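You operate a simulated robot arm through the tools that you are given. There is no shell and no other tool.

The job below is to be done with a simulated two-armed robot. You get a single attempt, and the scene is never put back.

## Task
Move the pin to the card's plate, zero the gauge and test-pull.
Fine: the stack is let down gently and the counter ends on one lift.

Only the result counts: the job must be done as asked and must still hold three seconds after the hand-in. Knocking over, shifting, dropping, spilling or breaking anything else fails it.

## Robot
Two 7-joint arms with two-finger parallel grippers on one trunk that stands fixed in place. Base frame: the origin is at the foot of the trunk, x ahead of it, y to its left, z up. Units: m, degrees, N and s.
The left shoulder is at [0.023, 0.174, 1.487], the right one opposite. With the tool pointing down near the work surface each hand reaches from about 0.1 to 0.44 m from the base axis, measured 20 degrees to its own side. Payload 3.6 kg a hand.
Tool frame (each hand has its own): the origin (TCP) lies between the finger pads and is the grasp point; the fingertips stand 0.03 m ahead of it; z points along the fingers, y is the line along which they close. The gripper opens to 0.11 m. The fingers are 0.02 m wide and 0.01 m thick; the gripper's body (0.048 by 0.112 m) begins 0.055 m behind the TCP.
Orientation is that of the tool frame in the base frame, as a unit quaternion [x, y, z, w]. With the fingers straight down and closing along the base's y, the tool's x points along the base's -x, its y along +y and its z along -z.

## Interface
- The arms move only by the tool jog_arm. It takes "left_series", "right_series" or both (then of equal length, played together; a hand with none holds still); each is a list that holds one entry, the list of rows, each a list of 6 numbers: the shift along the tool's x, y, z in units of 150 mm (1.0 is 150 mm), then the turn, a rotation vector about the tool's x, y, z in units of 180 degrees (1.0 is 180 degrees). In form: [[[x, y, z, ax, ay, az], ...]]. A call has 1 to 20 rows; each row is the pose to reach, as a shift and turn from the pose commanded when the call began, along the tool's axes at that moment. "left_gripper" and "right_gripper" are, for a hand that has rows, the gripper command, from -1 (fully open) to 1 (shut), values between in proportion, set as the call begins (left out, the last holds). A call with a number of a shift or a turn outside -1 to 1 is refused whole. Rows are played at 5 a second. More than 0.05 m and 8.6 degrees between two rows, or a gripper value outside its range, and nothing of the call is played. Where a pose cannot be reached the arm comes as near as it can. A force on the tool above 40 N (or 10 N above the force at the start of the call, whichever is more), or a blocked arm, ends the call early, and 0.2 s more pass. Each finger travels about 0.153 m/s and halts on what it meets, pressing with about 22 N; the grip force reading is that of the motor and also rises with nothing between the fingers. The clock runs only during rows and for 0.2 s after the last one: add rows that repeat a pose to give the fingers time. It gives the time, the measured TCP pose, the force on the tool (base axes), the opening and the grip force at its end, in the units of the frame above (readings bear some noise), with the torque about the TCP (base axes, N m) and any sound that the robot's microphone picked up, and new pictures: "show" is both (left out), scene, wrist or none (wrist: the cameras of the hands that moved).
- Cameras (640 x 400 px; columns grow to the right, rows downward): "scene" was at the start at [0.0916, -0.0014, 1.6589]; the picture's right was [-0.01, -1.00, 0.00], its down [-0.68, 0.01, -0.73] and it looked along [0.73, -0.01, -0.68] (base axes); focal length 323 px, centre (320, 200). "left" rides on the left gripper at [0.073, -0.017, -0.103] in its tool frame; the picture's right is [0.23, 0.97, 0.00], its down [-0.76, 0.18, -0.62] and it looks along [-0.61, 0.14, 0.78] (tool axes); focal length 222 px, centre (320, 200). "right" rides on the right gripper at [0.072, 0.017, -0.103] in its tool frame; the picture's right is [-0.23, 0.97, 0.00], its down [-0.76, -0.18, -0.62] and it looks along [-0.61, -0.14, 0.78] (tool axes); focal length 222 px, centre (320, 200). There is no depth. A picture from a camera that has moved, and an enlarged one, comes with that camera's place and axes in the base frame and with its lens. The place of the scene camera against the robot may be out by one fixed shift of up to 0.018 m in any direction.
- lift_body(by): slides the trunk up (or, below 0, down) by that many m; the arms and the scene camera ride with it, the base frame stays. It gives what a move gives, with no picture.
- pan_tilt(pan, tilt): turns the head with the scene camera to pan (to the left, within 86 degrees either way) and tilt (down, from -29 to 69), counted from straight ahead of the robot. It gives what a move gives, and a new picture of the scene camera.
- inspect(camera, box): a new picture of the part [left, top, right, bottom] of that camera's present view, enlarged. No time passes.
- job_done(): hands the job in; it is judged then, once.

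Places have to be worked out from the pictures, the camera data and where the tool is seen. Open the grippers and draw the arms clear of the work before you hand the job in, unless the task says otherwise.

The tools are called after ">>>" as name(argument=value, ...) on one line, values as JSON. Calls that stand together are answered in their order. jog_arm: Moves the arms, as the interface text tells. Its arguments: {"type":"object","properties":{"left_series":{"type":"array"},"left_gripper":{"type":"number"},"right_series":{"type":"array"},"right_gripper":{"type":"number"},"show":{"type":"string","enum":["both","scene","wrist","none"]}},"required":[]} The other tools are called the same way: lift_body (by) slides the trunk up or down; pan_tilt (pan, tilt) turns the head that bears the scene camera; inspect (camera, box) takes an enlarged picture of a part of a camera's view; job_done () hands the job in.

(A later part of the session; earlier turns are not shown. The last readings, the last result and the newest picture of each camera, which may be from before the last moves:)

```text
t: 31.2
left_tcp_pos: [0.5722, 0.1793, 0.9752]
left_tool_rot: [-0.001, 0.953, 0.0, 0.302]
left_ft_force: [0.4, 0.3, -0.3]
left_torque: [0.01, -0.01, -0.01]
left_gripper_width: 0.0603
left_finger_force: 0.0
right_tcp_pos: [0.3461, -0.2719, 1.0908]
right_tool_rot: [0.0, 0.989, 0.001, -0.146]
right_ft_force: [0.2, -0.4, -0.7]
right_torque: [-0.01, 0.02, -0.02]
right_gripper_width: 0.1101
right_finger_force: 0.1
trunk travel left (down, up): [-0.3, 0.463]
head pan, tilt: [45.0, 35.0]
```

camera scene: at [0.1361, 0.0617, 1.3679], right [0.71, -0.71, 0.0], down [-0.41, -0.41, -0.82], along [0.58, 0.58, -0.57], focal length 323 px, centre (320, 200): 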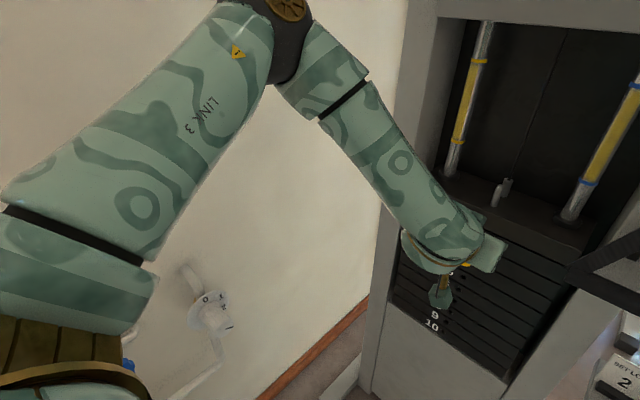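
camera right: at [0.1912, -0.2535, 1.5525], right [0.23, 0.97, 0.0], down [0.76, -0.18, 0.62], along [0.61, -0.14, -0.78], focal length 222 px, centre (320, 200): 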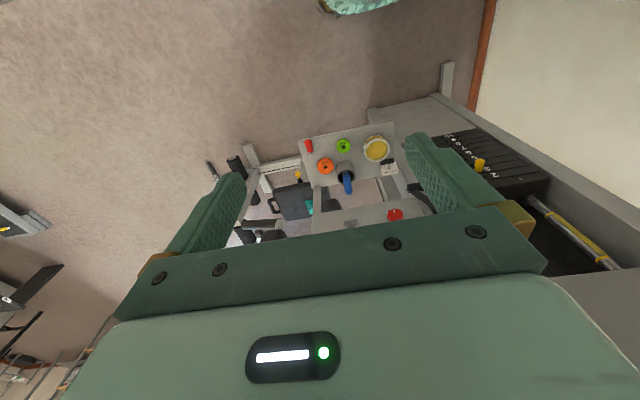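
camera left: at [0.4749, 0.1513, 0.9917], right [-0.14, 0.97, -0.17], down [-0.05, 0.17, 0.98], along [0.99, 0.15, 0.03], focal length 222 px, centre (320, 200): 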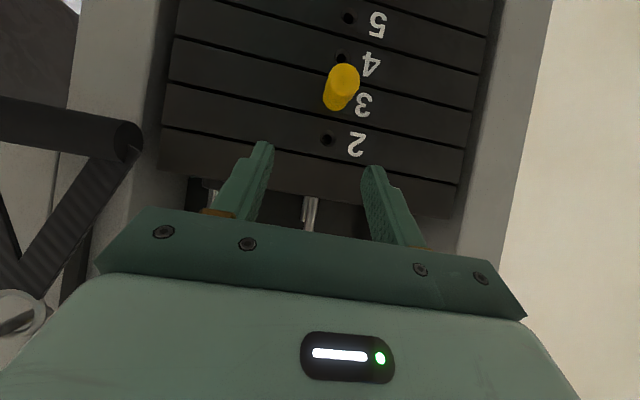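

At ~55° pitch the arm reaches without trouble: TCP (0.572, 0.179, 0.975). I'll go down and slightly forward to (0.60, 0.18, 0.91), still short of the knob, and look.

>>> jog_arm(left_series=[[[0.03, 0.0, 0.15, 0, 0, 0], [0.065, 0.0, 0.3, 0, 0, 0], [0.097, 0.0, 0.461, 0, 0, 0], [0.097, 0.0, 0.461, 0, 0, 0]]], show="wrist")

>>> inspect(camera="left", box=[240, 80, 400, 180])

>>> pan_tilt(pan=15, tilt=33)

```text
t: 32.2
left_tcp_pos: [0.603, 0.18, 0.9092]
left_tool_rot: [-0.001, 0.953, 0.0, 0.302]
left_ft_force: [-0.7, -0.5, 0.4]
left_torque: [-0.03, -0.02, 0.03]
left_gripper_width: 0.0603
left_finger_force: 0.0
right_tcp_pos: [0.3451, -0.2728, 1.091]
right_tool_rot: [0.0, 0.989, 0.0, -0.146]
right_ft_force: [0.0, 1.5, 0.5]
right_torque: [-0.03, 0.03, -0.02]
right_gripper_width: 0.11
right_finger_force: 0.0
trunk travel left (down, up): [-0.3, 0.463]
head pan, tilt: [45.0, 35.0]
camera left: at [0.4824, 0.1639, 0.9498], right [-0.19, 0.97, -0.13], down [0.26, 0.18, 0.95], along [0.95, 0.14, -0.29], focal length 222 px, centre (320, 200)
```

left: 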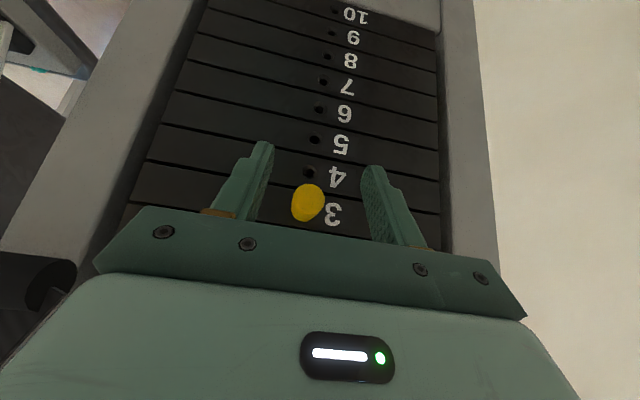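

```text
4.00 times, centred on (320, 130) of left
camera zoom: at [0.4824, 0.1639, 0.9498], right [-0.19, 0.97, -0.13], down [0.26, 0.18, 0.95], along [0.95, 0.14, -0.29], focal length 888 px, centre (320, 480)
```

zoom: 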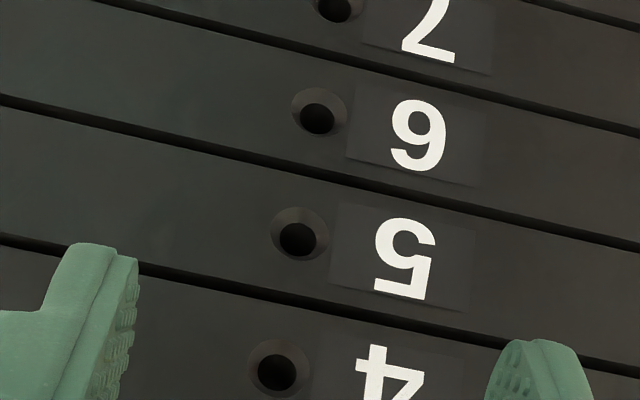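

```text
t: 33.1
left_tcp_pos: [0.602, 0.18, 0.909]
left_tool_rot: [0.0, 0.953, 0.001, 0.301]
left_ft_force: [0.5, 0.8, 0.3]
left_torque: [-0.01, 0.0, -0.02]
left_gripper_width: 0.0605
left_finger_force: 0.0
right_tcp_pos: [0.3461, -0.2716, 1.0905]
right_tool_rot: [0.001, 0.989, 0.0, -0.145]
right_ft_force: [0.9, 0.5, 0.2]
right_torque: [-0.03, -0.02, 0.02]
right_gripper_width: 0.1101
right_finger_force: 0.1
trunk travel left (down, up): [-0.3, 0.463]
head pan, tilt: [15.0, 33.0]
camera scene: at [0.1598, 0.0226, 1.371], right [0.26, -0.97, 0.0], down [-0.53, -0.14, -0.84], along [0.81, 0.22, -0.55], focal length 323 px, centre (320, 200)
```

scene: 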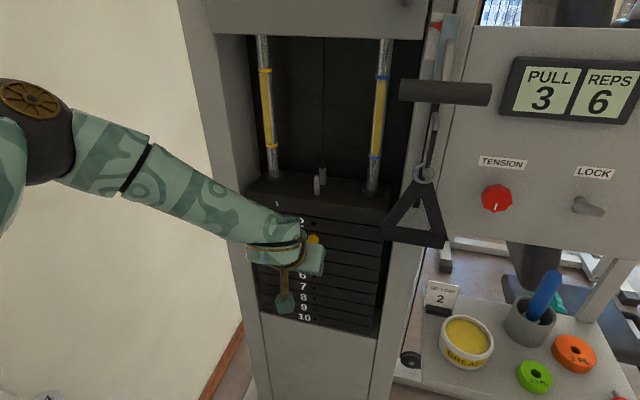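

All views agree: plate face x≈0.702, holes at y≈0.1805, knob axis z≈0.895 with its end at x≈0.662, and TCP y is already 0.180. I'll advance so the fingers straddle the knob (tips stop ~8 mm short of the plates).

>>> jog_arm(left_series=[[[-0.083, 0.0, 0.073, 0, 0, 0], [-0.165, 0.0, 0.145, 0, 0, 0], [-0.248, 0.003, 0.218, 0, 0, 0], [-0.33, 0.003, 0.29, 0, 0, 0], [-0.33, 0.003, 0.29, 0, 0, 0]]], show="both")

>>> inspect(camera="left", box=[220, 90, 420, 230])

>>> inspect(camera="scene", box=[240, 180, 400, 290])

```text
t: 34.3
left_tcp_pos: [0.6669, 0.183, 0.902]
left_tool_rot: [0.0, 0.954, -0.001, 0.301]
left_ft_force: [-0.3, -0.5, -0.2]
left_torque: [-0.03, -0.01, -0.04]
left_gripper_width: 0.0604
left_finger_force: 0.1
right_tcp_pos: [0.3461, -0.2718, 1.091]
right_tool_rot: [0.0, 0.989, 0.0, -0.146]
right_ft_force: [-0.5, 1.3, 0.7]
right_torque: [0.03, 0.04, 0.0]
right_gripper_width: 0.11
right_finger_force: 0.0
trunk travel left (down, up): [-0.3, 0.463]
head pan, tilt: [15.0, 33.0]
camera scene: at [0.1597, 0.0226, 1.371], right [0.26, -0.97, 0.0], down [-0.53, -0.14, -0.84], along [0.81, 0.22, -0.55], focal length 323 px, centre (320, 200)
camera left: at [0.5475, 0.1659, 0.9424], right [-0.19, 0.97, -0.13], down [0.26, 0.18, 0.95], along [0.95, 0.14, -0.29], focal length 222 px, centre (320, 200)
```

scene: 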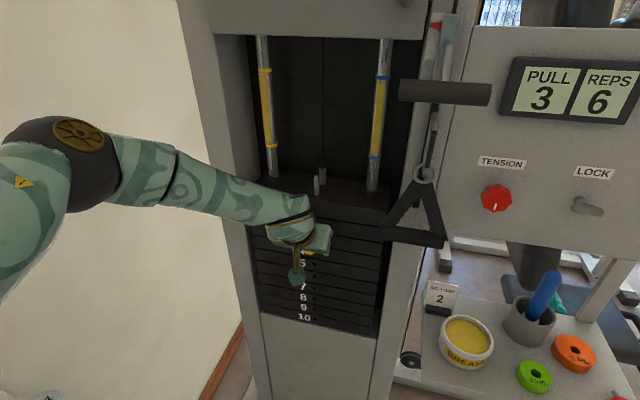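
left: 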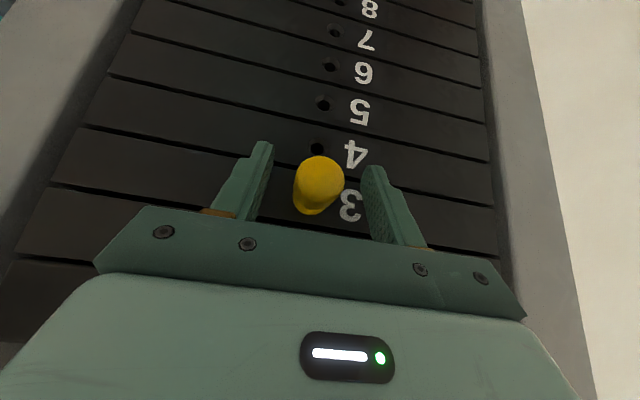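

```text
2.86 times, centred on (320, 160) of left
camera zoom: at [0.5475, 0.1659, 0.9424], right [-0.19, 0.97, -0.13], down [0.26, 0.18, 0.95], along [0.95, 0.14, -0.29], focal length 635 px, centre (320, 314)
```

zoom: 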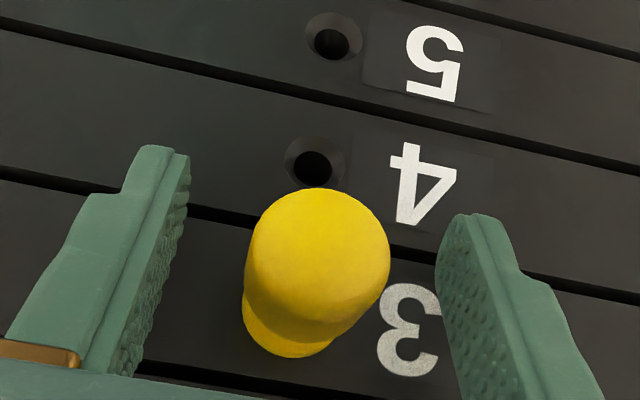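

```text
3.64 times, centred on (320, 235) of scene
camera zoom: at [0.1597, 0.0226, 1.371], right [0.26, -0.97, 0.0], down [-0.53, -0.14, -0.84], along [0.81, 0.22, -0.55], focal length 1175 px, centre (320, 73)
```

zoom: 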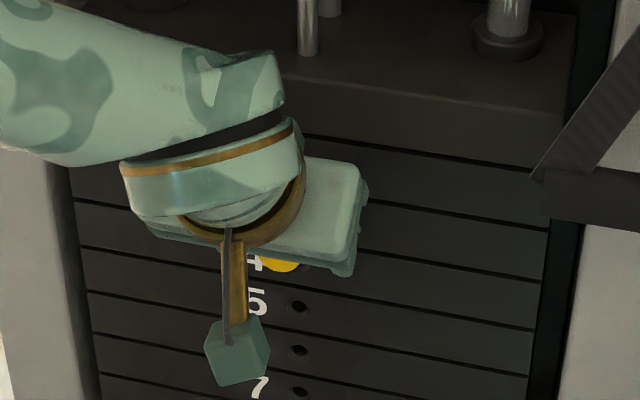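

The knob sits centred between the fingers. Closing the left gripper on it.

>>> jog_arm(left_series=[[[0, 0, 0, 0, 0, 0], [0, 0, 0, 0, 0, 0], [0, 0, 0, 0, 0, 0], [0, 0, 0, 0, 0, 0]]], left_gripper=1, show="wrist")

>>> inspect(camera="left", box=[220, 90, 420, 230])

```text
t: 35.3
left_tcp_pos: [0.6665, 0.18, 0.9024]
left_tool_rot: [0.001, 0.953, 0.0, 0.302]
left_ft_force: [-0.9, -8.0, -2.4]
left_torque: [-0.06, 0.11, -0.06]
left_gripper_width: 0.0253
left_finger_force: 21.7
right_tcp_pos: [0.3464, -0.2731, 1.0909]
right_tool_rot: [0.0, 0.989, 0.001, -0.147]
right_ft_force: [-0.5, 0.1, -0.3]
right_torque: [0.01, 0.01, -0.01]
right_gripper_width: 0.11
right_finger_force: 0.1
trunk travel left (down, up): [-0.3, 0.463]
head pan, tilt: [15.0, 33.0]
camera left: at [0.5475, 0.1645, 0.9424], right [-0.19, 0.97, -0.13], down [0.26, 0.18, 0.95], along [0.95, 0.14, -0.29], focal length 222 px, centre (320, 200)
```

left: 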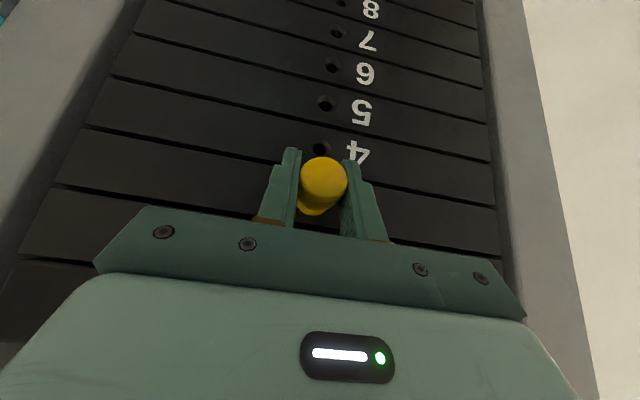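

```text
2.86 times, centred on (320, 160) of left
camera zoom: at [0.5475, 0.1645, 0.9424], right [-0.19, 0.97, -0.13], down [0.26, 0.18, 0.95], along [0.95, 0.14, -0.29], focal length 635 px, centre (320, 314)
```

zoom: 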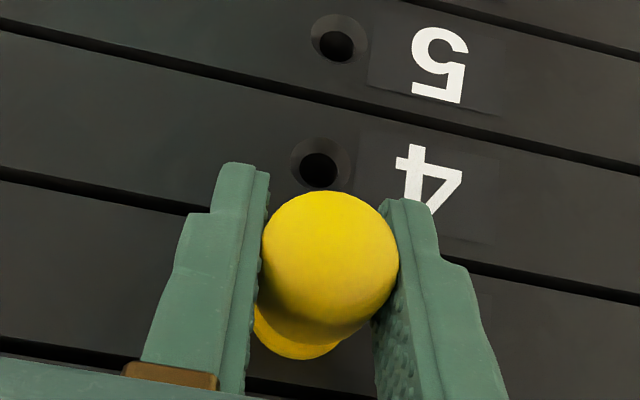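

Gripped (25 mm width, 22 N); a small sideways load of −8 N means the hand is a mm or so too far left. I'll pull straight out along −x by 5 cm slowly with a 1 mm correction.

>>> jog_arm(left_series=[[[0.0, -0.007, 0.0, 0, 0, 0], [0.054, -0.007, -0.038, 0, 0, 0], [0.109, -0.007, -0.077, 0, 0, 0], [0.163, -0.007, -0.115, 0, 0, 0], [0.218, -0.007, -0.154, 0, 0, 0], [0.272, -0.007, -0.192, 0, 0, 0], [0.272, -0.007, -0.192, 0, 0, 0]]], show="wrist")

>>> inspect(camera="left", box=[220, 90, 420, 230])

>>> inspect(camera="scene", box=[240, 180, 400, 290])

```text
t: 36.9
left_tcp_pos: [0.6171, 0.1804, 0.9011]
left_tool_rot: [-0.001, 0.953, 0.0, 0.302]
left_ft_force: [0.1, -0.2, 0.0]
left_torque: [-0.01, -0.01, 0.03]
left_gripper_width: 0.0253
left_finger_force: 22.5
right_tcp_pos: [0.3464, -0.272, 1.0901]
right_tool_rot: [0.0, 0.989, 0.0, -0.148]
right_ft_force: [0.4, -0.6, 0.2]
right_torque: [-0.02, 0.02, -0.01]
right_gripper_width: 0.1099
right_finger_force: 0.0
trunk travel left (down, up): [-0.3, 0.463]
head pan, tilt: [15.0, 33.0]
camera left: at [0.4978, 0.1639, 0.9425], right [-0.19, 0.97, -0.13], down [0.26, 0.18, 0.95], along [0.95, 0.14, -0.29], focal length 222 px, centre (320, 200)
```

left: 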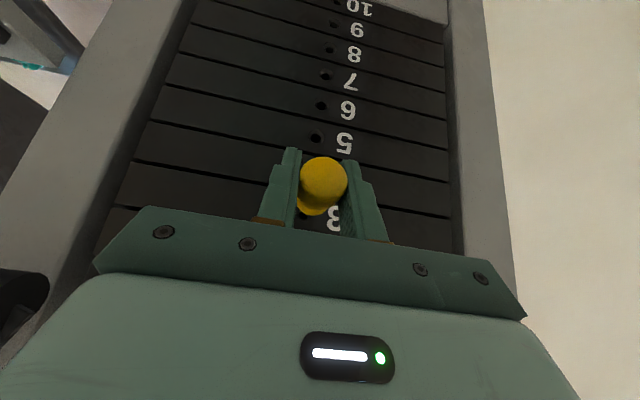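

```text
2.86 times, centred on (320, 160) of left
camera zoom: at [0.4978, 0.1639, 0.9425], right [-0.19, 0.97, -0.13], down [0.26, 0.18, 0.95], along [0.95, 0.14, -0.29], focal length 635 px, centre (320, 314)
```

zoom: 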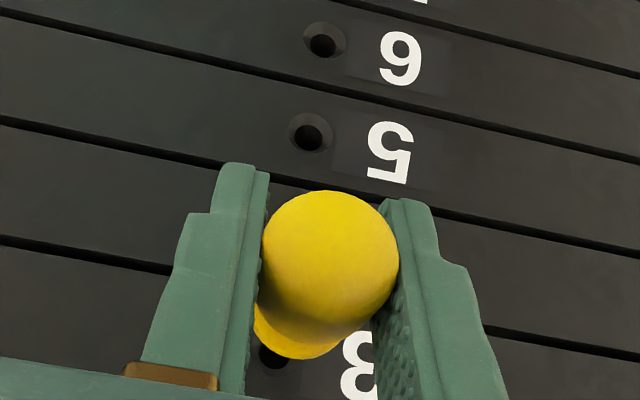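

```text
3.64 times, centred on (320, 235) of scene
camera zoom: at [0.16, 0.0225, 1.3709], right [0.26, -0.97, 0.0], down [-0.53, -0.14, -0.84], along [0.81, 0.22, -0.55], focal length 1175 px, centre (320, 73)
```

zoom: 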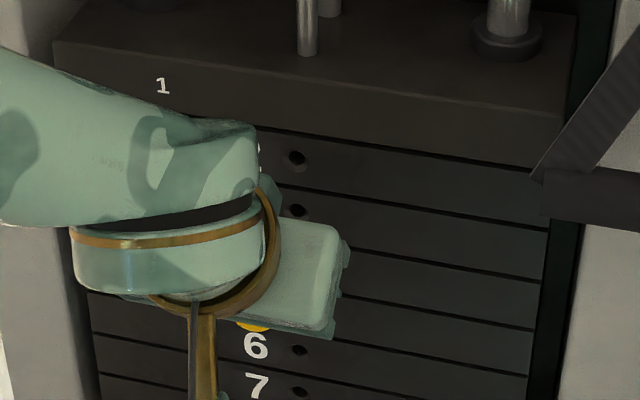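

The pin came out smoothly. I'll check closely whether the shaft is fully clear of hole 3.

>>> inspect(camera="scene", box=[290, 205, 340, 250])

>>> inspect(camera="left", box=[280, 170, 360, 230])

```text
8.89 times, centred on (315, 228) of scene
camera zoom: at [0.16, 0.0225, 1.3709], right [0.26, -0.97, 0.0], down [-0.53, -0.14, -0.84], along [0.81, 0.22, -0.55], focal length 2873 px, centre (364, -44)
```

zoom: 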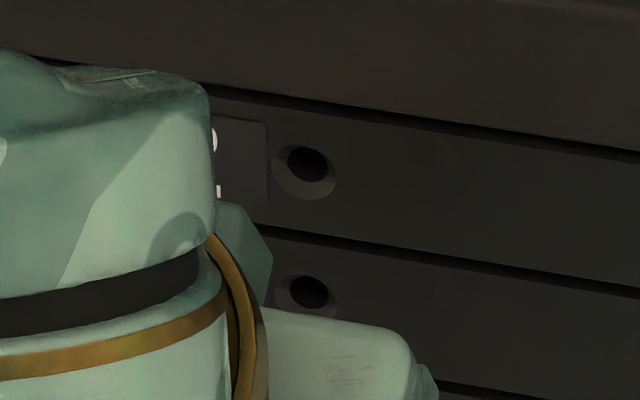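

```text
6.67 times, centred on (320, 200) of left
camera zoom: at [0.4978, 0.1639, 0.9425], right [-0.19, 0.97, -0.13], down [0.26, 0.18, 0.95], along [0.95, 0.14, -0.29], focal length 1481 px, centre (320, 200)
```

zoom: 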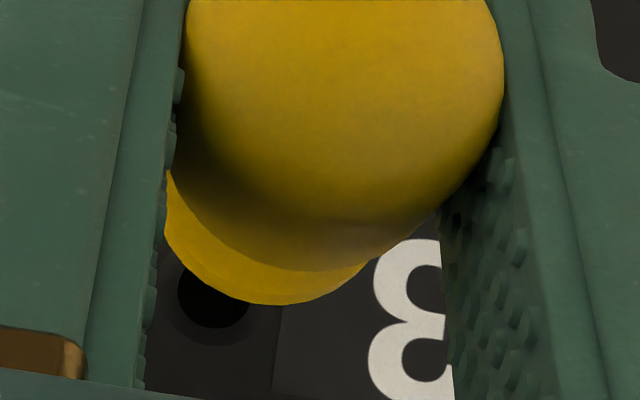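

Hole 3 appears open. To be safe I'll pull back another 4 cm and view the pin itself.

>>> jog_arm(left_series=[[[0.054, 0, -0.038, 0, 0, 0], [0.109, 0, -0.077, 0, 0, 0], [0.163, 0, -0.115, 0, 0, 0], [0.218, 0, -0.154, 0, 0, 0], [0.218, 0, -0.154, 0, 0, 0]]], show="both")

>>> inspect(camera="left", box=[260, 130, 380, 230])

>>> inspect(camera="scene", box=[240, 190, 370, 290])

```text
t: 38.1
left_tcp_pos: [0.5756, 0.1794, 0.902]
left_tool_rot: [-0.001, 0.953, 0.0, 0.303]
left_ft_force: [-0.4, -0.2, -0.1]
left_torque: [0.01, -0.02, -0.03]
left_gripper_width: 0.0251
left_finger_force: 21.4
right_tcp_pos: [0.3454, -0.2728, 1.0898]
right_tool_rot: [0.0, 0.989, 0.0, -0.148]
right_ft_force: [-0.7, 0.3, 0.0]
right_torque: [0.0, -0.04, 0.03]
right_gripper_width: 0.1097
right_finger_force: 0.1
trunk travel left (down, up): [-0.3, 0.463]
head pan, tilt: [15.0, 33.0]
camera scene: at [0.16, 0.0226, 1.371], right [0.26, -0.97, 0.0], down [-0.53, -0.14, -0.84], along [0.81, 0.22, -0.55], focal length 323 px, centre (320, 200)
camera left: at [0.4565, 0.1634, 0.942], right [-0.19, 0.97, -0.13], down [0.26, 0.18, 0.95], along [0.95, 0.14, -0.29], focal length 222 px, centre (320, 200)
```

scene: 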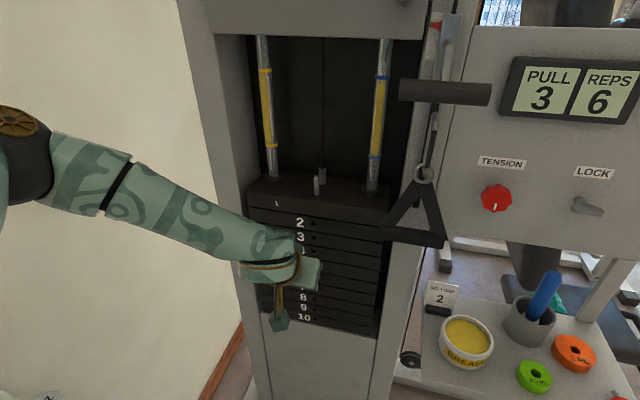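
left: 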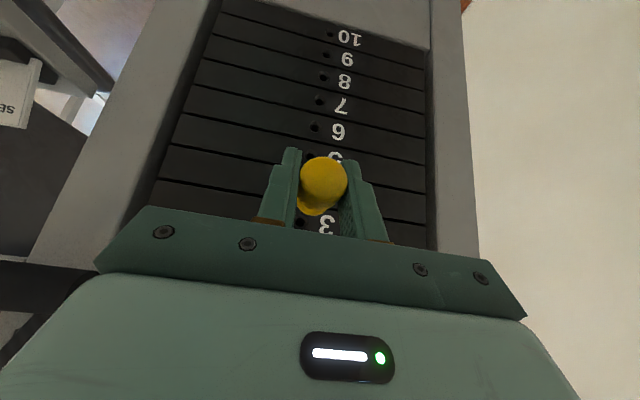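

```text
4.00 times, centred on (320, 180) of left
camera zoom: at [0.4565, 0.1634, 0.942], right [-0.19, 0.97, -0.13], down [0.26, 0.18, 0.95], along [0.95, 0.14, -0.29], focal length 888 px, centre (320, 280)
```

zoom: 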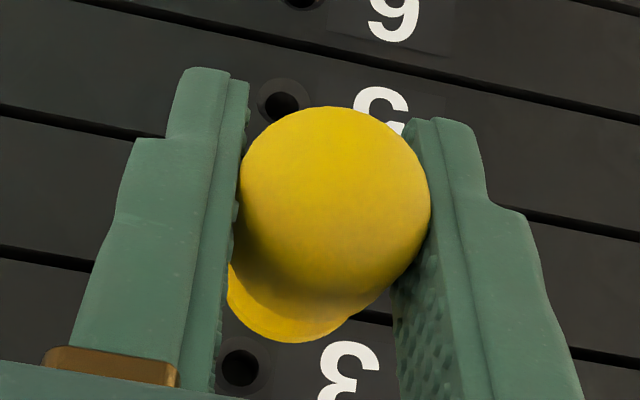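

```text
4.00 times, centred on (305, 240) of scene
camera zoom: at [0.16, 0.0226, 1.371], right [0.26, -0.97, 0.0], down [-0.53, -0.14, -0.84], along [0.81, 0.22, -0.55], focal length 1293 px, centre (380, 40)
```

zoom: 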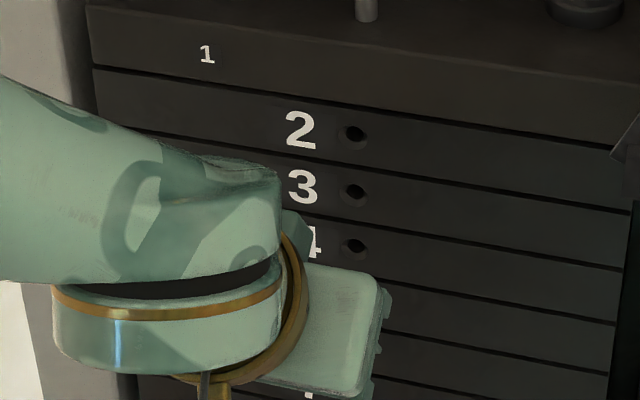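

The pin is fully out (holes 2, 3, 4 all open), and the scene view gives a plate pitch of 0.041 m. I'll go up 0.041 m and forward again to the previous 5-cm-out pose, then compare hole 2's position with where hole 3 was.

>>> jog_arm(left_series=[[[-0.08, 0, -0.112, 0, 0, 0], [-0.157, 0, -0.223, 0, 0, 0], [-0.157, 0, -0.223, 0, 0, 0], [-0.23, 0, -0.172, 0, 0, 0], [-0.302, 0, -0.12, 0, 0, 0], [-0.375, 0, -0.069, 0, 0, 0], [-0.375, 0, -0.069, 0, 0, 0]]], show="wrist")

>>> inspect(camera="left", box=[220, 90, 420, 230])

>>> inspect(camera="scene", box=[250, 180, 350, 260])

```text
t: 39.7
left_tcp_pos: [0.6178, 0.1788, 0.9431]
left_tool_rot: [-0.001, 0.953, 0.0, 0.302]
left_ft_force: [0.0, -0.6, 1.0]
left_torque: [0.0, 0.0, -0.01]
left_gripper_width: 0.0252
left_finger_force: 21.8
right_tcp_pos: [0.3455, -0.2727, 1.0914]
right_tool_rot: [0.0, 0.989, 0.0, -0.146]
right_ft_force: [0.7, 0.7, 0.6]
right_torque: [-0.02, 0.02, 0.01]
right_gripper_width: 0.1098
right_finger_force: 0.1
trunk travel left (down, up): [-0.3, 0.463]
head pan, tilt: [15.0, 33.0]
camera left: at [0.4971, 0.163, 0.9836], right [-0.19, 0.97, -0.13], down [0.26, 0.18, 0.95], along [0.95, 0.14, -0.29], focal length 222 px, centre (320, 200)
```

left: 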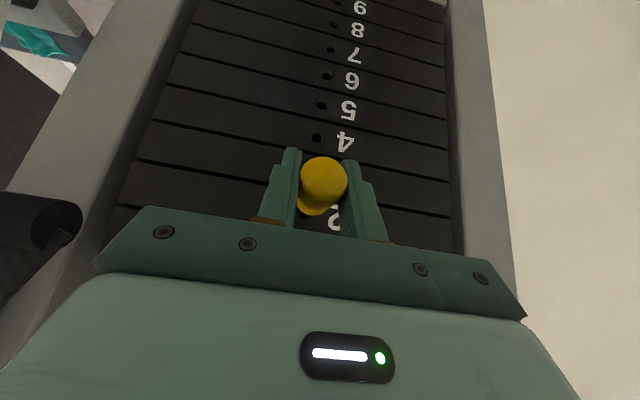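

```text
2.86 times, centred on (320, 160) of left
camera zoom: at [0.4971, 0.163, 0.9836], right [-0.19, 0.97, -0.13], down [0.26, 0.18, 0.95], along [0.95, 0.14, -0.29], focal length 635 px, centre (320, 314)
```

zoom: 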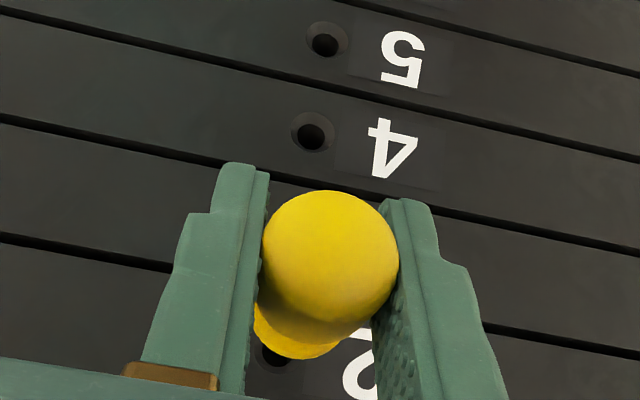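

```text
5.00 times, centred on (300, 220) of scene
camera zoom: at [0.1597, 0.0226, 1.371], right [0.26, -0.97, 0.0], down [-0.53, -0.14, -0.84], along [0.81, 0.22, -0.55], focal length 1616 px, centre (420, 100)
```

zoom: 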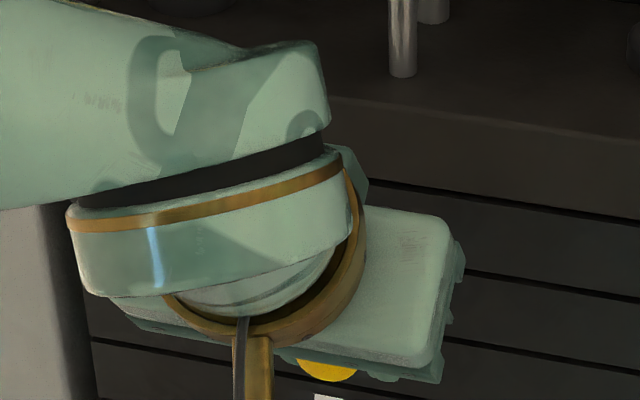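

Hole 4/5 now sit almost exactly where 5/6 did (within 2 px, ~0.7 mm in y), so the pin is aligned with hole 2. I'll apply a +0.5 mm y tweak and push in 3 cm gently first.

>>> jog_arm(left_series=[[[0, 0.003, 0, 0, 0, 0], [-0.054, 0.003, 0.038, 0, 0, 0], [-0.109, 0.003, 0.077, 0, 0, 0], [-0.163, 0.003, 0.115, 0, 0, 0], [-0.163, 0.003, 0.115, 0, 0, 0]]], show="wrist")

>>> inspect(camera="left", box=[220, 90, 420, 230])

```text
t: 40.9
left_tcp_pos: [0.6463, 0.18, 0.9437]
left_tool_rot: [-0.001, 0.953, 0.001, 0.302]
left_ft_force: [-0.3, -0.1, -0.4]
left_torque: [-0.01, 0.03, 0.0]
left_gripper_width: 0.0253
left_finger_force: 22.4
right_tcp_pos: [0.3464, -0.272, 1.0915]
right_tool_rot: [0.0, 0.989, 0.001, -0.147]
right_ft_force: [-0.7, 0.7, 0.3]
right_torque: [-0.04, -0.02, 0.01]
right_gripper_width: 0.11
right_finger_force: 0.1
trunk travel left (down, up): [-0.3, 0.463]
head pan, tilt: [15.0, 33.0]
camera left: at [0.5267, 0.1644, 0.9839], right [-0.19, 0.97, -0.13], down [0.26, 0.18, 0.95], along [0.95, 0.14, -0.29], focal length 222 px, centre (320, 200)
```

left: 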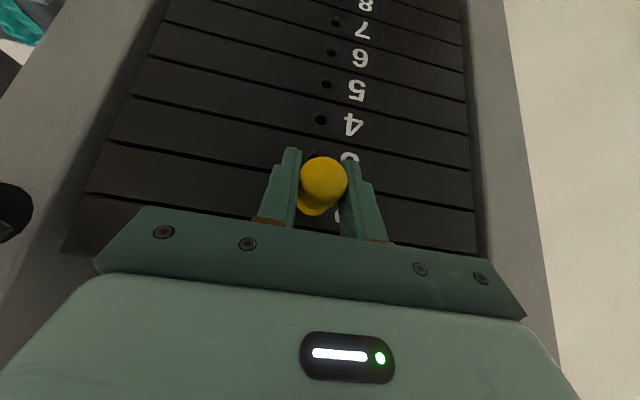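

```text
2.86 times, centred on (320, 160) of left
camera zoom: at [0.5267, 0.1644, 0.9839], right [-0.19, 0.97, -0.13], down [0.26, 0.18, 0.95], along [0.95, 0.14, -0.29], focal length 635 px, centre (320, 314)
```

zoom: 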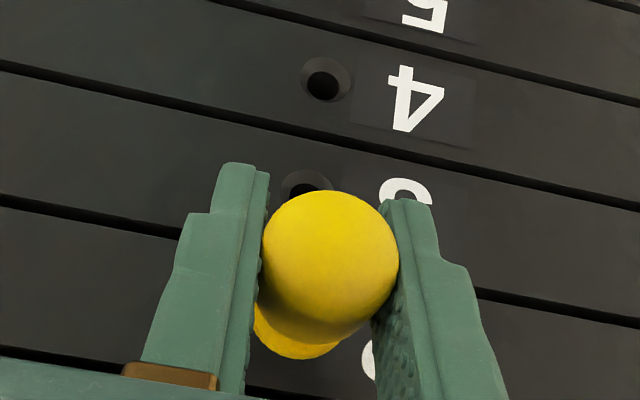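

No contact force at all, so the shaft is entering the hole freely. Continuing the remaining 2 cm plus a mm to seat the flange.

>>> jog_arm(left_series=[[[-0.03, 0, 0.021, 0, 0, 0], [-0.06, 0, 0.042, 0, 0, 0], [-0.09, 0, 0.063, 0, 0, 0], [-0.109, 0, 0.077, 0, 0, 0], [-0.115, 0, 0.081, 0, 0, 0], [-0.115, 0, 0.081, 0, 0, 0]]], show="wrist")

>>> inspect(camera="left", box=[220, 90, 420, 230])

```text
t: 42.3
left_tcp_pos: [0.6665, 0.1793, 0.9419]
left_tool_rot: [0.0, 0.953, 0.001, 0.302]
left_ft_force: [-8.3, 0.0, -5.2]
left_torque: [-0.04, 0.05, 0.01]
left_gripper_width: 0.0253
left_finger_force: 22.6
right_tcp_pos: [0.3453, -0.2728, 1.0906]
right_tool_rot: [0.0, 0.989, 0.0, -0.146]
right_ft_force: [0.5, 0.5, -1.0]
right_torque: [0.03, -0.02, -0.03]
right_gripper_width: 0.11
right_finger_force: 0.1
trunk travel left (down, up): [-0.3, 0.463]
head pan, tilt: [15.0, 33.0]
camera left: at [0.5476, 0.1642, 0.9829], right [-0.19, 0.97, -0.13], down [0.27, 0.18, 0.95], along [0.95, 0.14, -0.29], focal length 222 px, centre (320, 200)
```

left: 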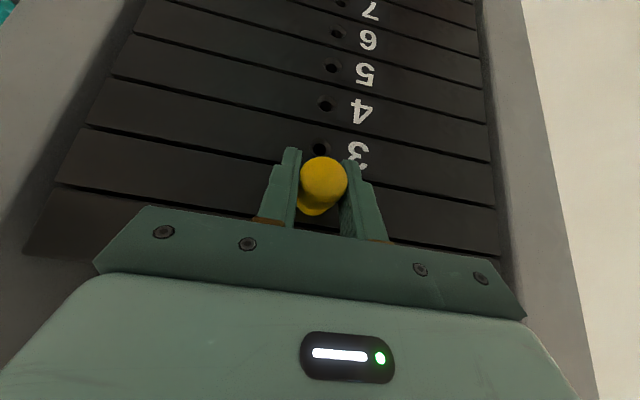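

```text
2.86 times, centred on (320, 160) of left
camera zoom: at [0.5476, 0.1642, 0.9829], right [-0.19, 0.97, -0.13], down [0.27, 0.18, 0.95], along [0.95, 0.14, -0.29], focal length 635 px, centre (320, 314)
```

zoom: 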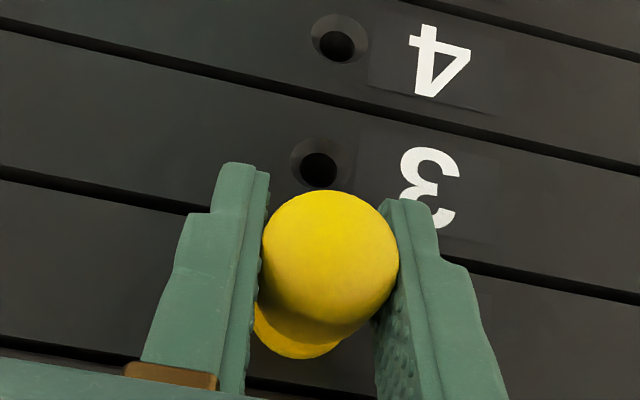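

The flange is seated (−8 N reaction in x), and the view matches the original seated view, one plate higher. Opening the fingers and backing straight out.

>>> jog_arm(left_series=[[[0, 0, 0, 0, 0, 0], [0, 0, 0, 0, 0, 0], [0.109, 0, -0.077, 0, 0, 0], [0.218, 0, -0.154, 0, 0, 0], [0.327, 0, -0.231, 0, 0, 0], [0.436, 0, -0.308, 0, 0, 0], [0.436, 0, -0.308, 0, 0, 0]]], left_gripper=-0.1, show="both")

>>> inspect(camera="scene", box=[240, 170, 400, 280])

>>> inspect(camera="left", box=[220, 90, 420, 230])

```text
t: 43.9
left_tcp_pos: [0.5877, 0.18, 0.9434]
left_tool_rot: [0.0, 0.954, 0.0, 0.301]
left_ft_force: [-0.1, 0.2, 0.5]
left_torque: [-0.02, -0.01, -0.01]
left_gripper_width: 0.0605
left_finger_force: 0.1
right_tcp_pos: [0.3467, -0.2725, 1.0901]
right_tool_rot: [-0.001, 0.989, 0.0, -0.146]
right_ft_force: [0.2, 0.8, 0.5]
right_torque: [-0.01, 0.0, -0.01]
right_gripper_width: 0.11
right_finger_force: 0.0
trunk travel left (down, up): [-0.3, 0.463]
head pan, tilt: [15.0, 33.0]
camera scene: at [0.16, 0.0225, 1.3709], right [0.26, -0.97, 0.0], down [-0.53, -0.14, -0.84], along [0.81, 0.22, -0.55], focal length 323 px, centre (320, 200)
camera left: at [0.469, 0.1643, 0.9836], right [-0.19, 0.97, -0.13], down [0.26, 0.18, 0.95], along [0.95, 0.14, -0.29], focal length 222 px, centre (320, 200)
```

scene: 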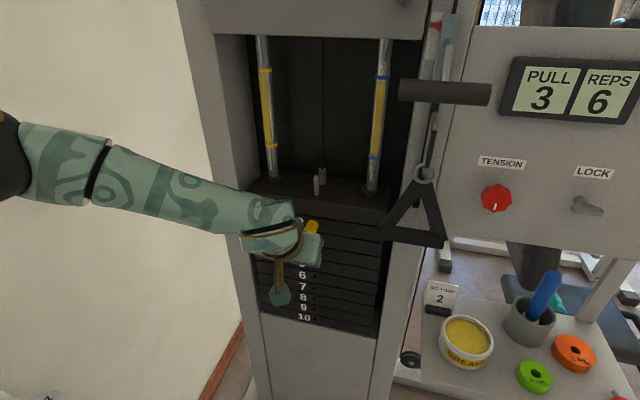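
left: 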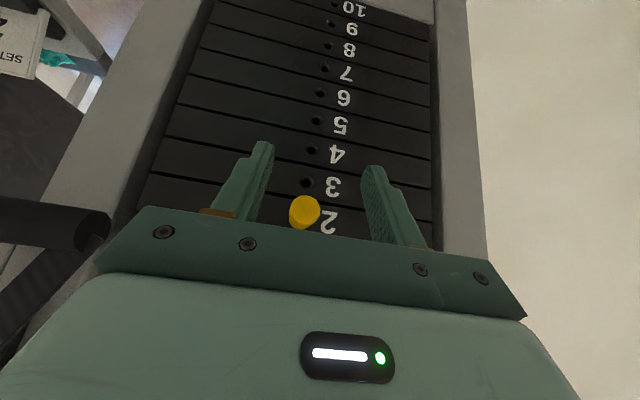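

```text
3.64 times, centred on (320, 225) of scene
camera zoom: at [0.16, 0.0225, 1.3709], right [0.26, -0.97, 0.0], down [-0.53, -0.14, -0.84], along [0.81, 0.22, -0.55], focal length 1175 px, centre (320, 109)
```

zoom: 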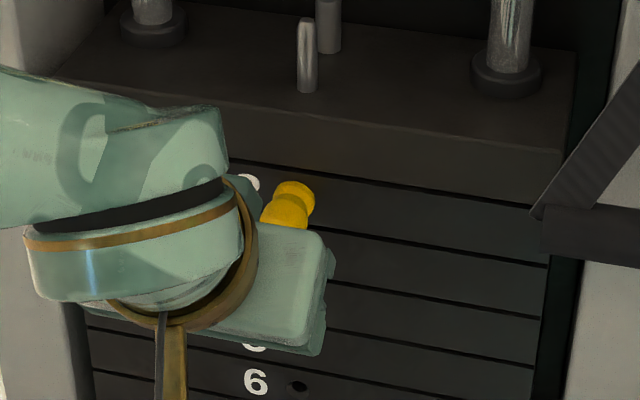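

```text
2.86 times, centred on (320, 160) of left
camera zoom: at [0.469, 0.1643, 0.9836], right [-0.19, 0.97, -0.13], down [0.26, 0.18, 0.95], along [0.95, 0.14, -0.29], focal length 635 px, centre (320, 314)
```

zoom: 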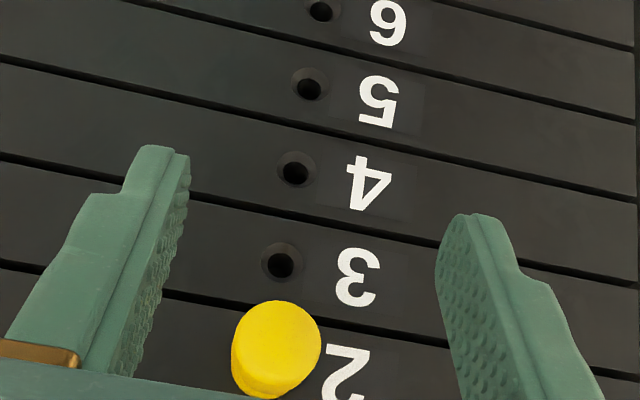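

The pin is seated in plate 2. PULL still reads 3 (last pull), so next is the blue "0" button with the right hand; first I retract the left hand further and turn the head to the panel.

>>> jog_arm(left_series=[[[0.15, 0.05, -0.1, 0, 0, 0], [0.3, 0.1, -0.2, 0, 0, 0], [0.45, 0.15, -0.3, 0, 0, 0], [0.5, 0.2, -0.33, 0, 0, 0], [0.5, 0.2, -0.33, 0, 0, 0]]], show="none")

>>> pan_tilt(pan=-8, tilt=15)

>>> inspect(camera="scene", box=[230, 40, 380, 260])

```text
t: 45.1
left_tcp_pos: [0.4978, 0.2106, 0.9399]
left_tool_rot: [0.0, 0.953, -0.001, 0.302]
left_ft_force: [0.1, 0.5, -0.3]
left_torque: [-0.02, -0.05, 0.01]
left_gripper_width: 0.0605
left_finger_force: 0.0
right_tcp_pos: [0.3467, -0.2723, 1.091]
right_tool_rot: [0.0, 0.989, -0.001, -0.147]
right_ft_force: [0.2, -0.3, -0.6]
right_torque: [0.02, -0.02, 0.0]
right_gripper_width: 0.1099
right_finger_force: 0.1
trunk travel left (down, up): [-0.3, 0.463]
head pan, tilt: [15.0, 33.0]
```

```text
t: 46.0
left_tcp_pos: [0.4976, 0.2098, 0.9398]
left_tool_rot: [-0.001, 0.953, 0.001, 0.302]
left_ft_force: [-0.2, 0.2, -0.2]
left_torque: [-0.03, -0.03, 0.03]
left_gripper_width: 0.0606
left_finger_force: 0.1
right_tcp_pos: [0.3466, -0.2727, 1.091]
right_tool_rot: [0.0, 0.989, 0.001, -0.147]
right_ft_force: [0.1, 0.2, -0.3]
right_torque: [0.01, -0.02, 0.01]
right_gripper_width: 0.1102
right_finger_force: 0.0
trunk travel left (down, up): [-0.3, 0.463]
head pan, tilt: [-8.0, 15.0]
camera scene: at [0.1663, -0.0134, 1.3998], right [-0.14, -0.99, 0.0], down [-0.26, 0.04, -0.97], along [0.96, -0.13, -0.26], focal length 323 px, centre (320, 200)
```

scene: 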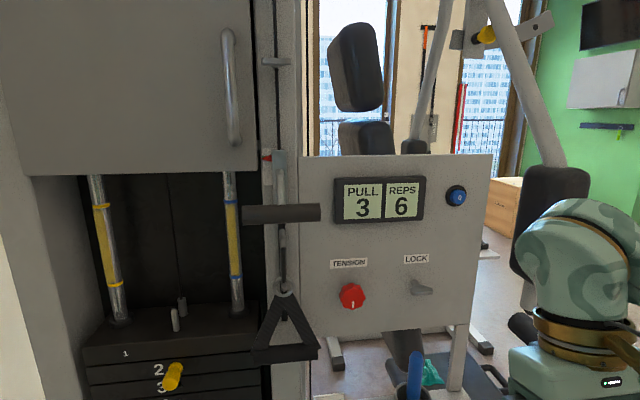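

```text
1.82 times, centred on (305, 150) of scene
camera zoom: at [0.1663, -0.0134, 1.3998], right [-0.14, -0.99, 0.0], down [-0.26, 0.04, -0.97], along [0.96, -0.13, -0.26], focal length 588 px, centre (347, 291)
```

zoom: 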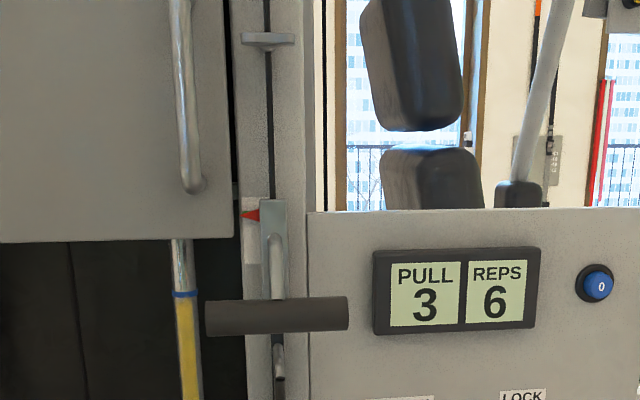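

Let me take higher zooms of the carriage/arrow strip, the grip bar with its hanger, and the knob at the top of the column.

>>> inspect(camera="scene", box=[240, 135, 330, 195])

>>> inspect(camera="scene", box=[230, 190, 340, 370])

>>> inspect(camera="scene", box=[420, 170, 500, 220])

>>> inspect(camera="scene", box=[240, 40, 330, 100])

```text
6.67 times, centred on (285, 165) of scene
camera zoom: at [0.1663, -0.0134, 1.3998], right [-0.14, -0.99, 0.0], down [-0.26, 0.04, -0.97], along [0.96, -0.13, -0.26], focal length 2155 px, centre (553, 433)
```

zoom: 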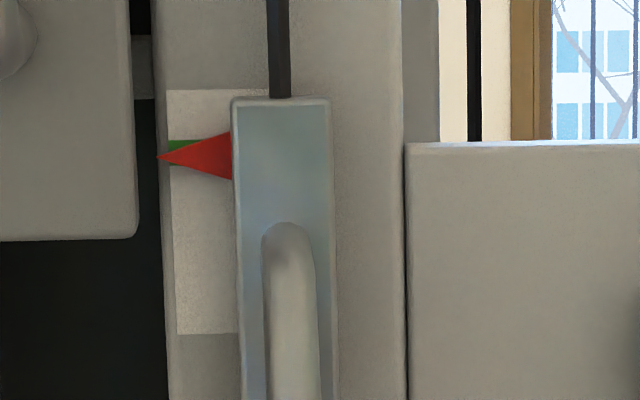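

```text
2.22 times, centred on (285, 280) of scene
camera zoom: at [0.1663, -0.0134, 1.3998], right [-0.14, -0.99, 0.0], down [-0.26, 0.04, -0.97], along [0.96, -0.13, -0.26], focal length 718 px, centre (398, 22)
```

zoom: 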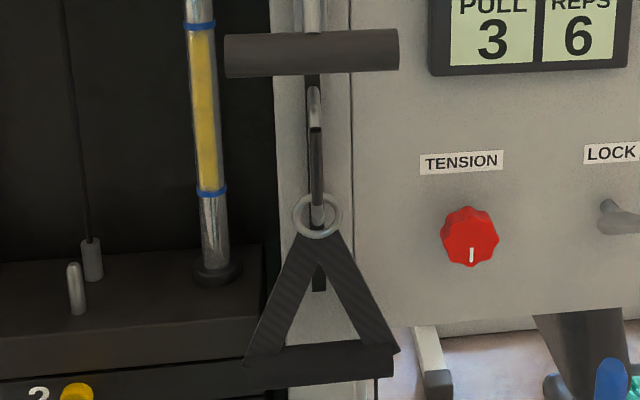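

```text
8.00 times, centred on (460, 195) of scene
camera zoom: at [0.1663, -0.0134, 1.3998], right [-0.14, -0.99, 0.0], down [-0.26, 0.04, -0.97], along [0.96, -0.13, -0.26], focal length 2586 px, centre (-800, 240)
```

zoom: 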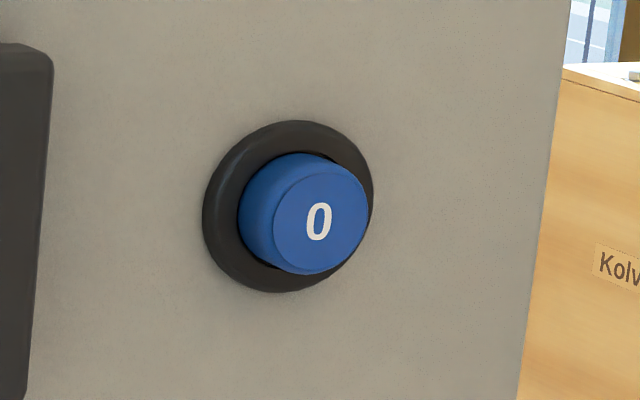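

```text
6.67 times, centred on (285, 70) of scene
camera zoom: at [0.1663, -0.0134, 1.3998], right [-0.14, -0.99, 0.0], down [-0.26, 0.04, -0.97], along [0.96, -0.13, -0.26], focal length 2155 px, centre (553, 1067)
```

zoom: 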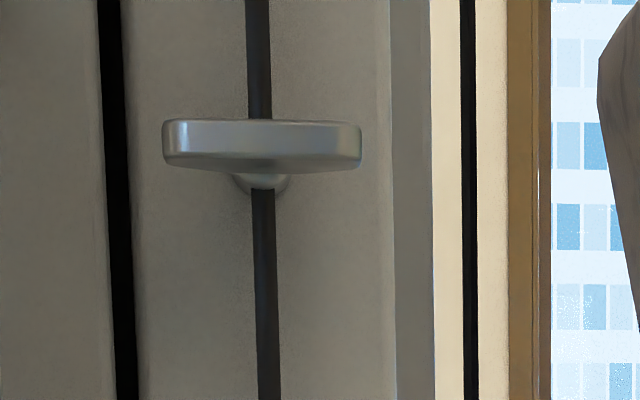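

The red arrow sits on the green mark (tension fine), the grip bar rides a carriage in the column slot, and the "0" button's face is ~24 mm wide at about (0.686, −0.335, 1.255). I'll bring the right hand up and rotate it toward forward, fingers closing.

>>> jog_arm(right_series=[[[-0.056, -0.025, -0.104, 0, -0.0417, 0], [-0.111, -0.05, -0.208, 0, -0.0833, 0], [-0.167, -0.075, -0.312, 0, -0.125, 0], [-0.222, -0.1, -0.416, 0, -0.1667, 0], [-0.278, -0.125, -0.52, 0, -0.2083, 0], [-0.333, -0.15, -0.624, 0, -0.25, 0], [-0.389, -0.175, -0.728, 0, -0.2917, 0], [-0.444, -0.2, -0.832, 0, -0.3333, 0], [-0.444, -0.2, -0.832, 0, -0.3333, 0]]], right_gripper=1, show="scene")

```text
t: 48.0
left_tcp_pos: [0.4969, 0.2107, 0.9406]
left_tool_rot: [-0.001, 0.954, 0.001, 0.301]
left_ft_force: [0.1, 0.6, -0.9]
left_torque: [0.0, 0.0, -0.02]
left_gripper_width: 0.0605
left_finger_force: 0.1
right_tcp_pos: [0.4445, -0.3025, 1.1913]
right_tool_rot: [0.0, 0.93, 0.0, 0.368]
right_ft_force: [0.6, -0.5, -0.4]
right_torque: [-0.02, -0.02, -0.01]
right_gripper_width: 0.0001
right_finger_force: 21.8
trunk travel left (down, up): [-0.3, 0.463]
head pan, tilt: [-8.0, 15.0]
camera scene: at [0.1663, -0.0133, 1.3999], right [-0.14, -0.99, 0.0], down [-0.26, 0.04, -0.97], along [0.96, -0.13, -0.26], focal length 323 px, centre (320, 200)
```

scene: 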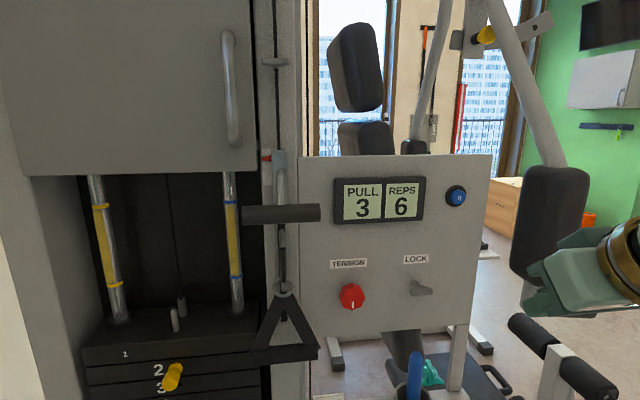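

On track. Next: rotate the remaining 47° to straight ahead while going to about (0.535, −0.333, 1.281).

>>> jog_arm(right_series=[[[-0.121, -0.029, -0.004, 0, -0.037, 0], [-0.242, -0.057, -0.007, 0, -0.074, 0], [-0.363, -0.086, -0.011, 0, -0.111, 0], [-0.485, -0.114, -0.015, 0, -0.149, 0], [-0.606, -0.143, -0.019, 0, -0.186, 0], [-0.727, -0.171, -0.022, 0, -0.223, 0], [-0.848, -0.2, -0.026, 0, -0.26, 0], [-0.848, -0.2, -0.026, 0, -0.26, 0]]], right_gripper=1, show="both")

```text
t: 49.8
left_tcp_pos: [0.4975, 0.2111, 0.9397]
left_tool_rot: [-0.001, 0.954, 0.001, 0.301]
left_ft_force: [0.3, 0.1, -0.1]
left_torque: [-0.02, -0.03, 0.0]
left_gripper_width: 0.0607
left_finger_force: 0.1
right_tcp_pos: [0.5264, -0.3432, 1.2891]
right_tool_rot: [-0.01, 0.715, 0.009, 0.699]
right_ft_force: [-0.6, -1.0, -0.2]
right_torque: [0.0, 0.01, 0.02]
right_gripper_width: 0.0
right_finger_force: 22.3
right hand out of reach, approached as far as the arm can: row 6, 7, 8
trunk travel left (down, up): [-0.3, 0.463]
head pan, tilt: [-8.0, 15.0]
camera scene: at [0.1668, -0.0129, 1.3998], right [-0.14, -0.99, 0.0], down [-0.26, 0.04, -0.97], along [0.96, -0.13, -0.26], focal length 323 px, centre (320, 200)
camera right: at [0.4203, -0.3293, 1.2208], right [-0.02, 0.97, 0.23], down [-0.6, -0.19, 0.78], along [0.8, -0.12, 0.59], focal length 222 px, centre (320, 200)
```

scene: 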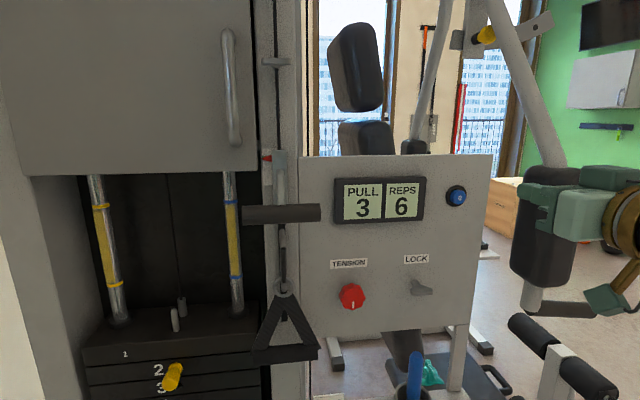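
right: 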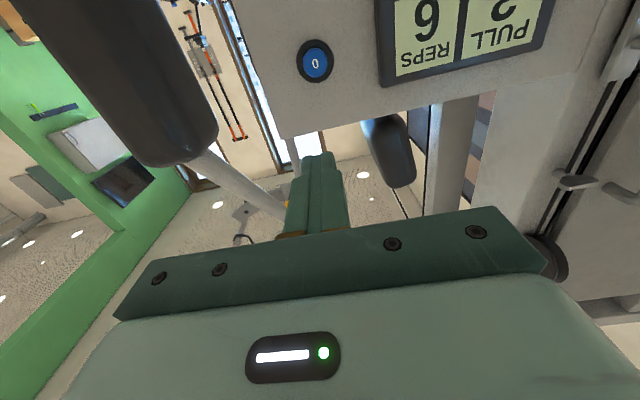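

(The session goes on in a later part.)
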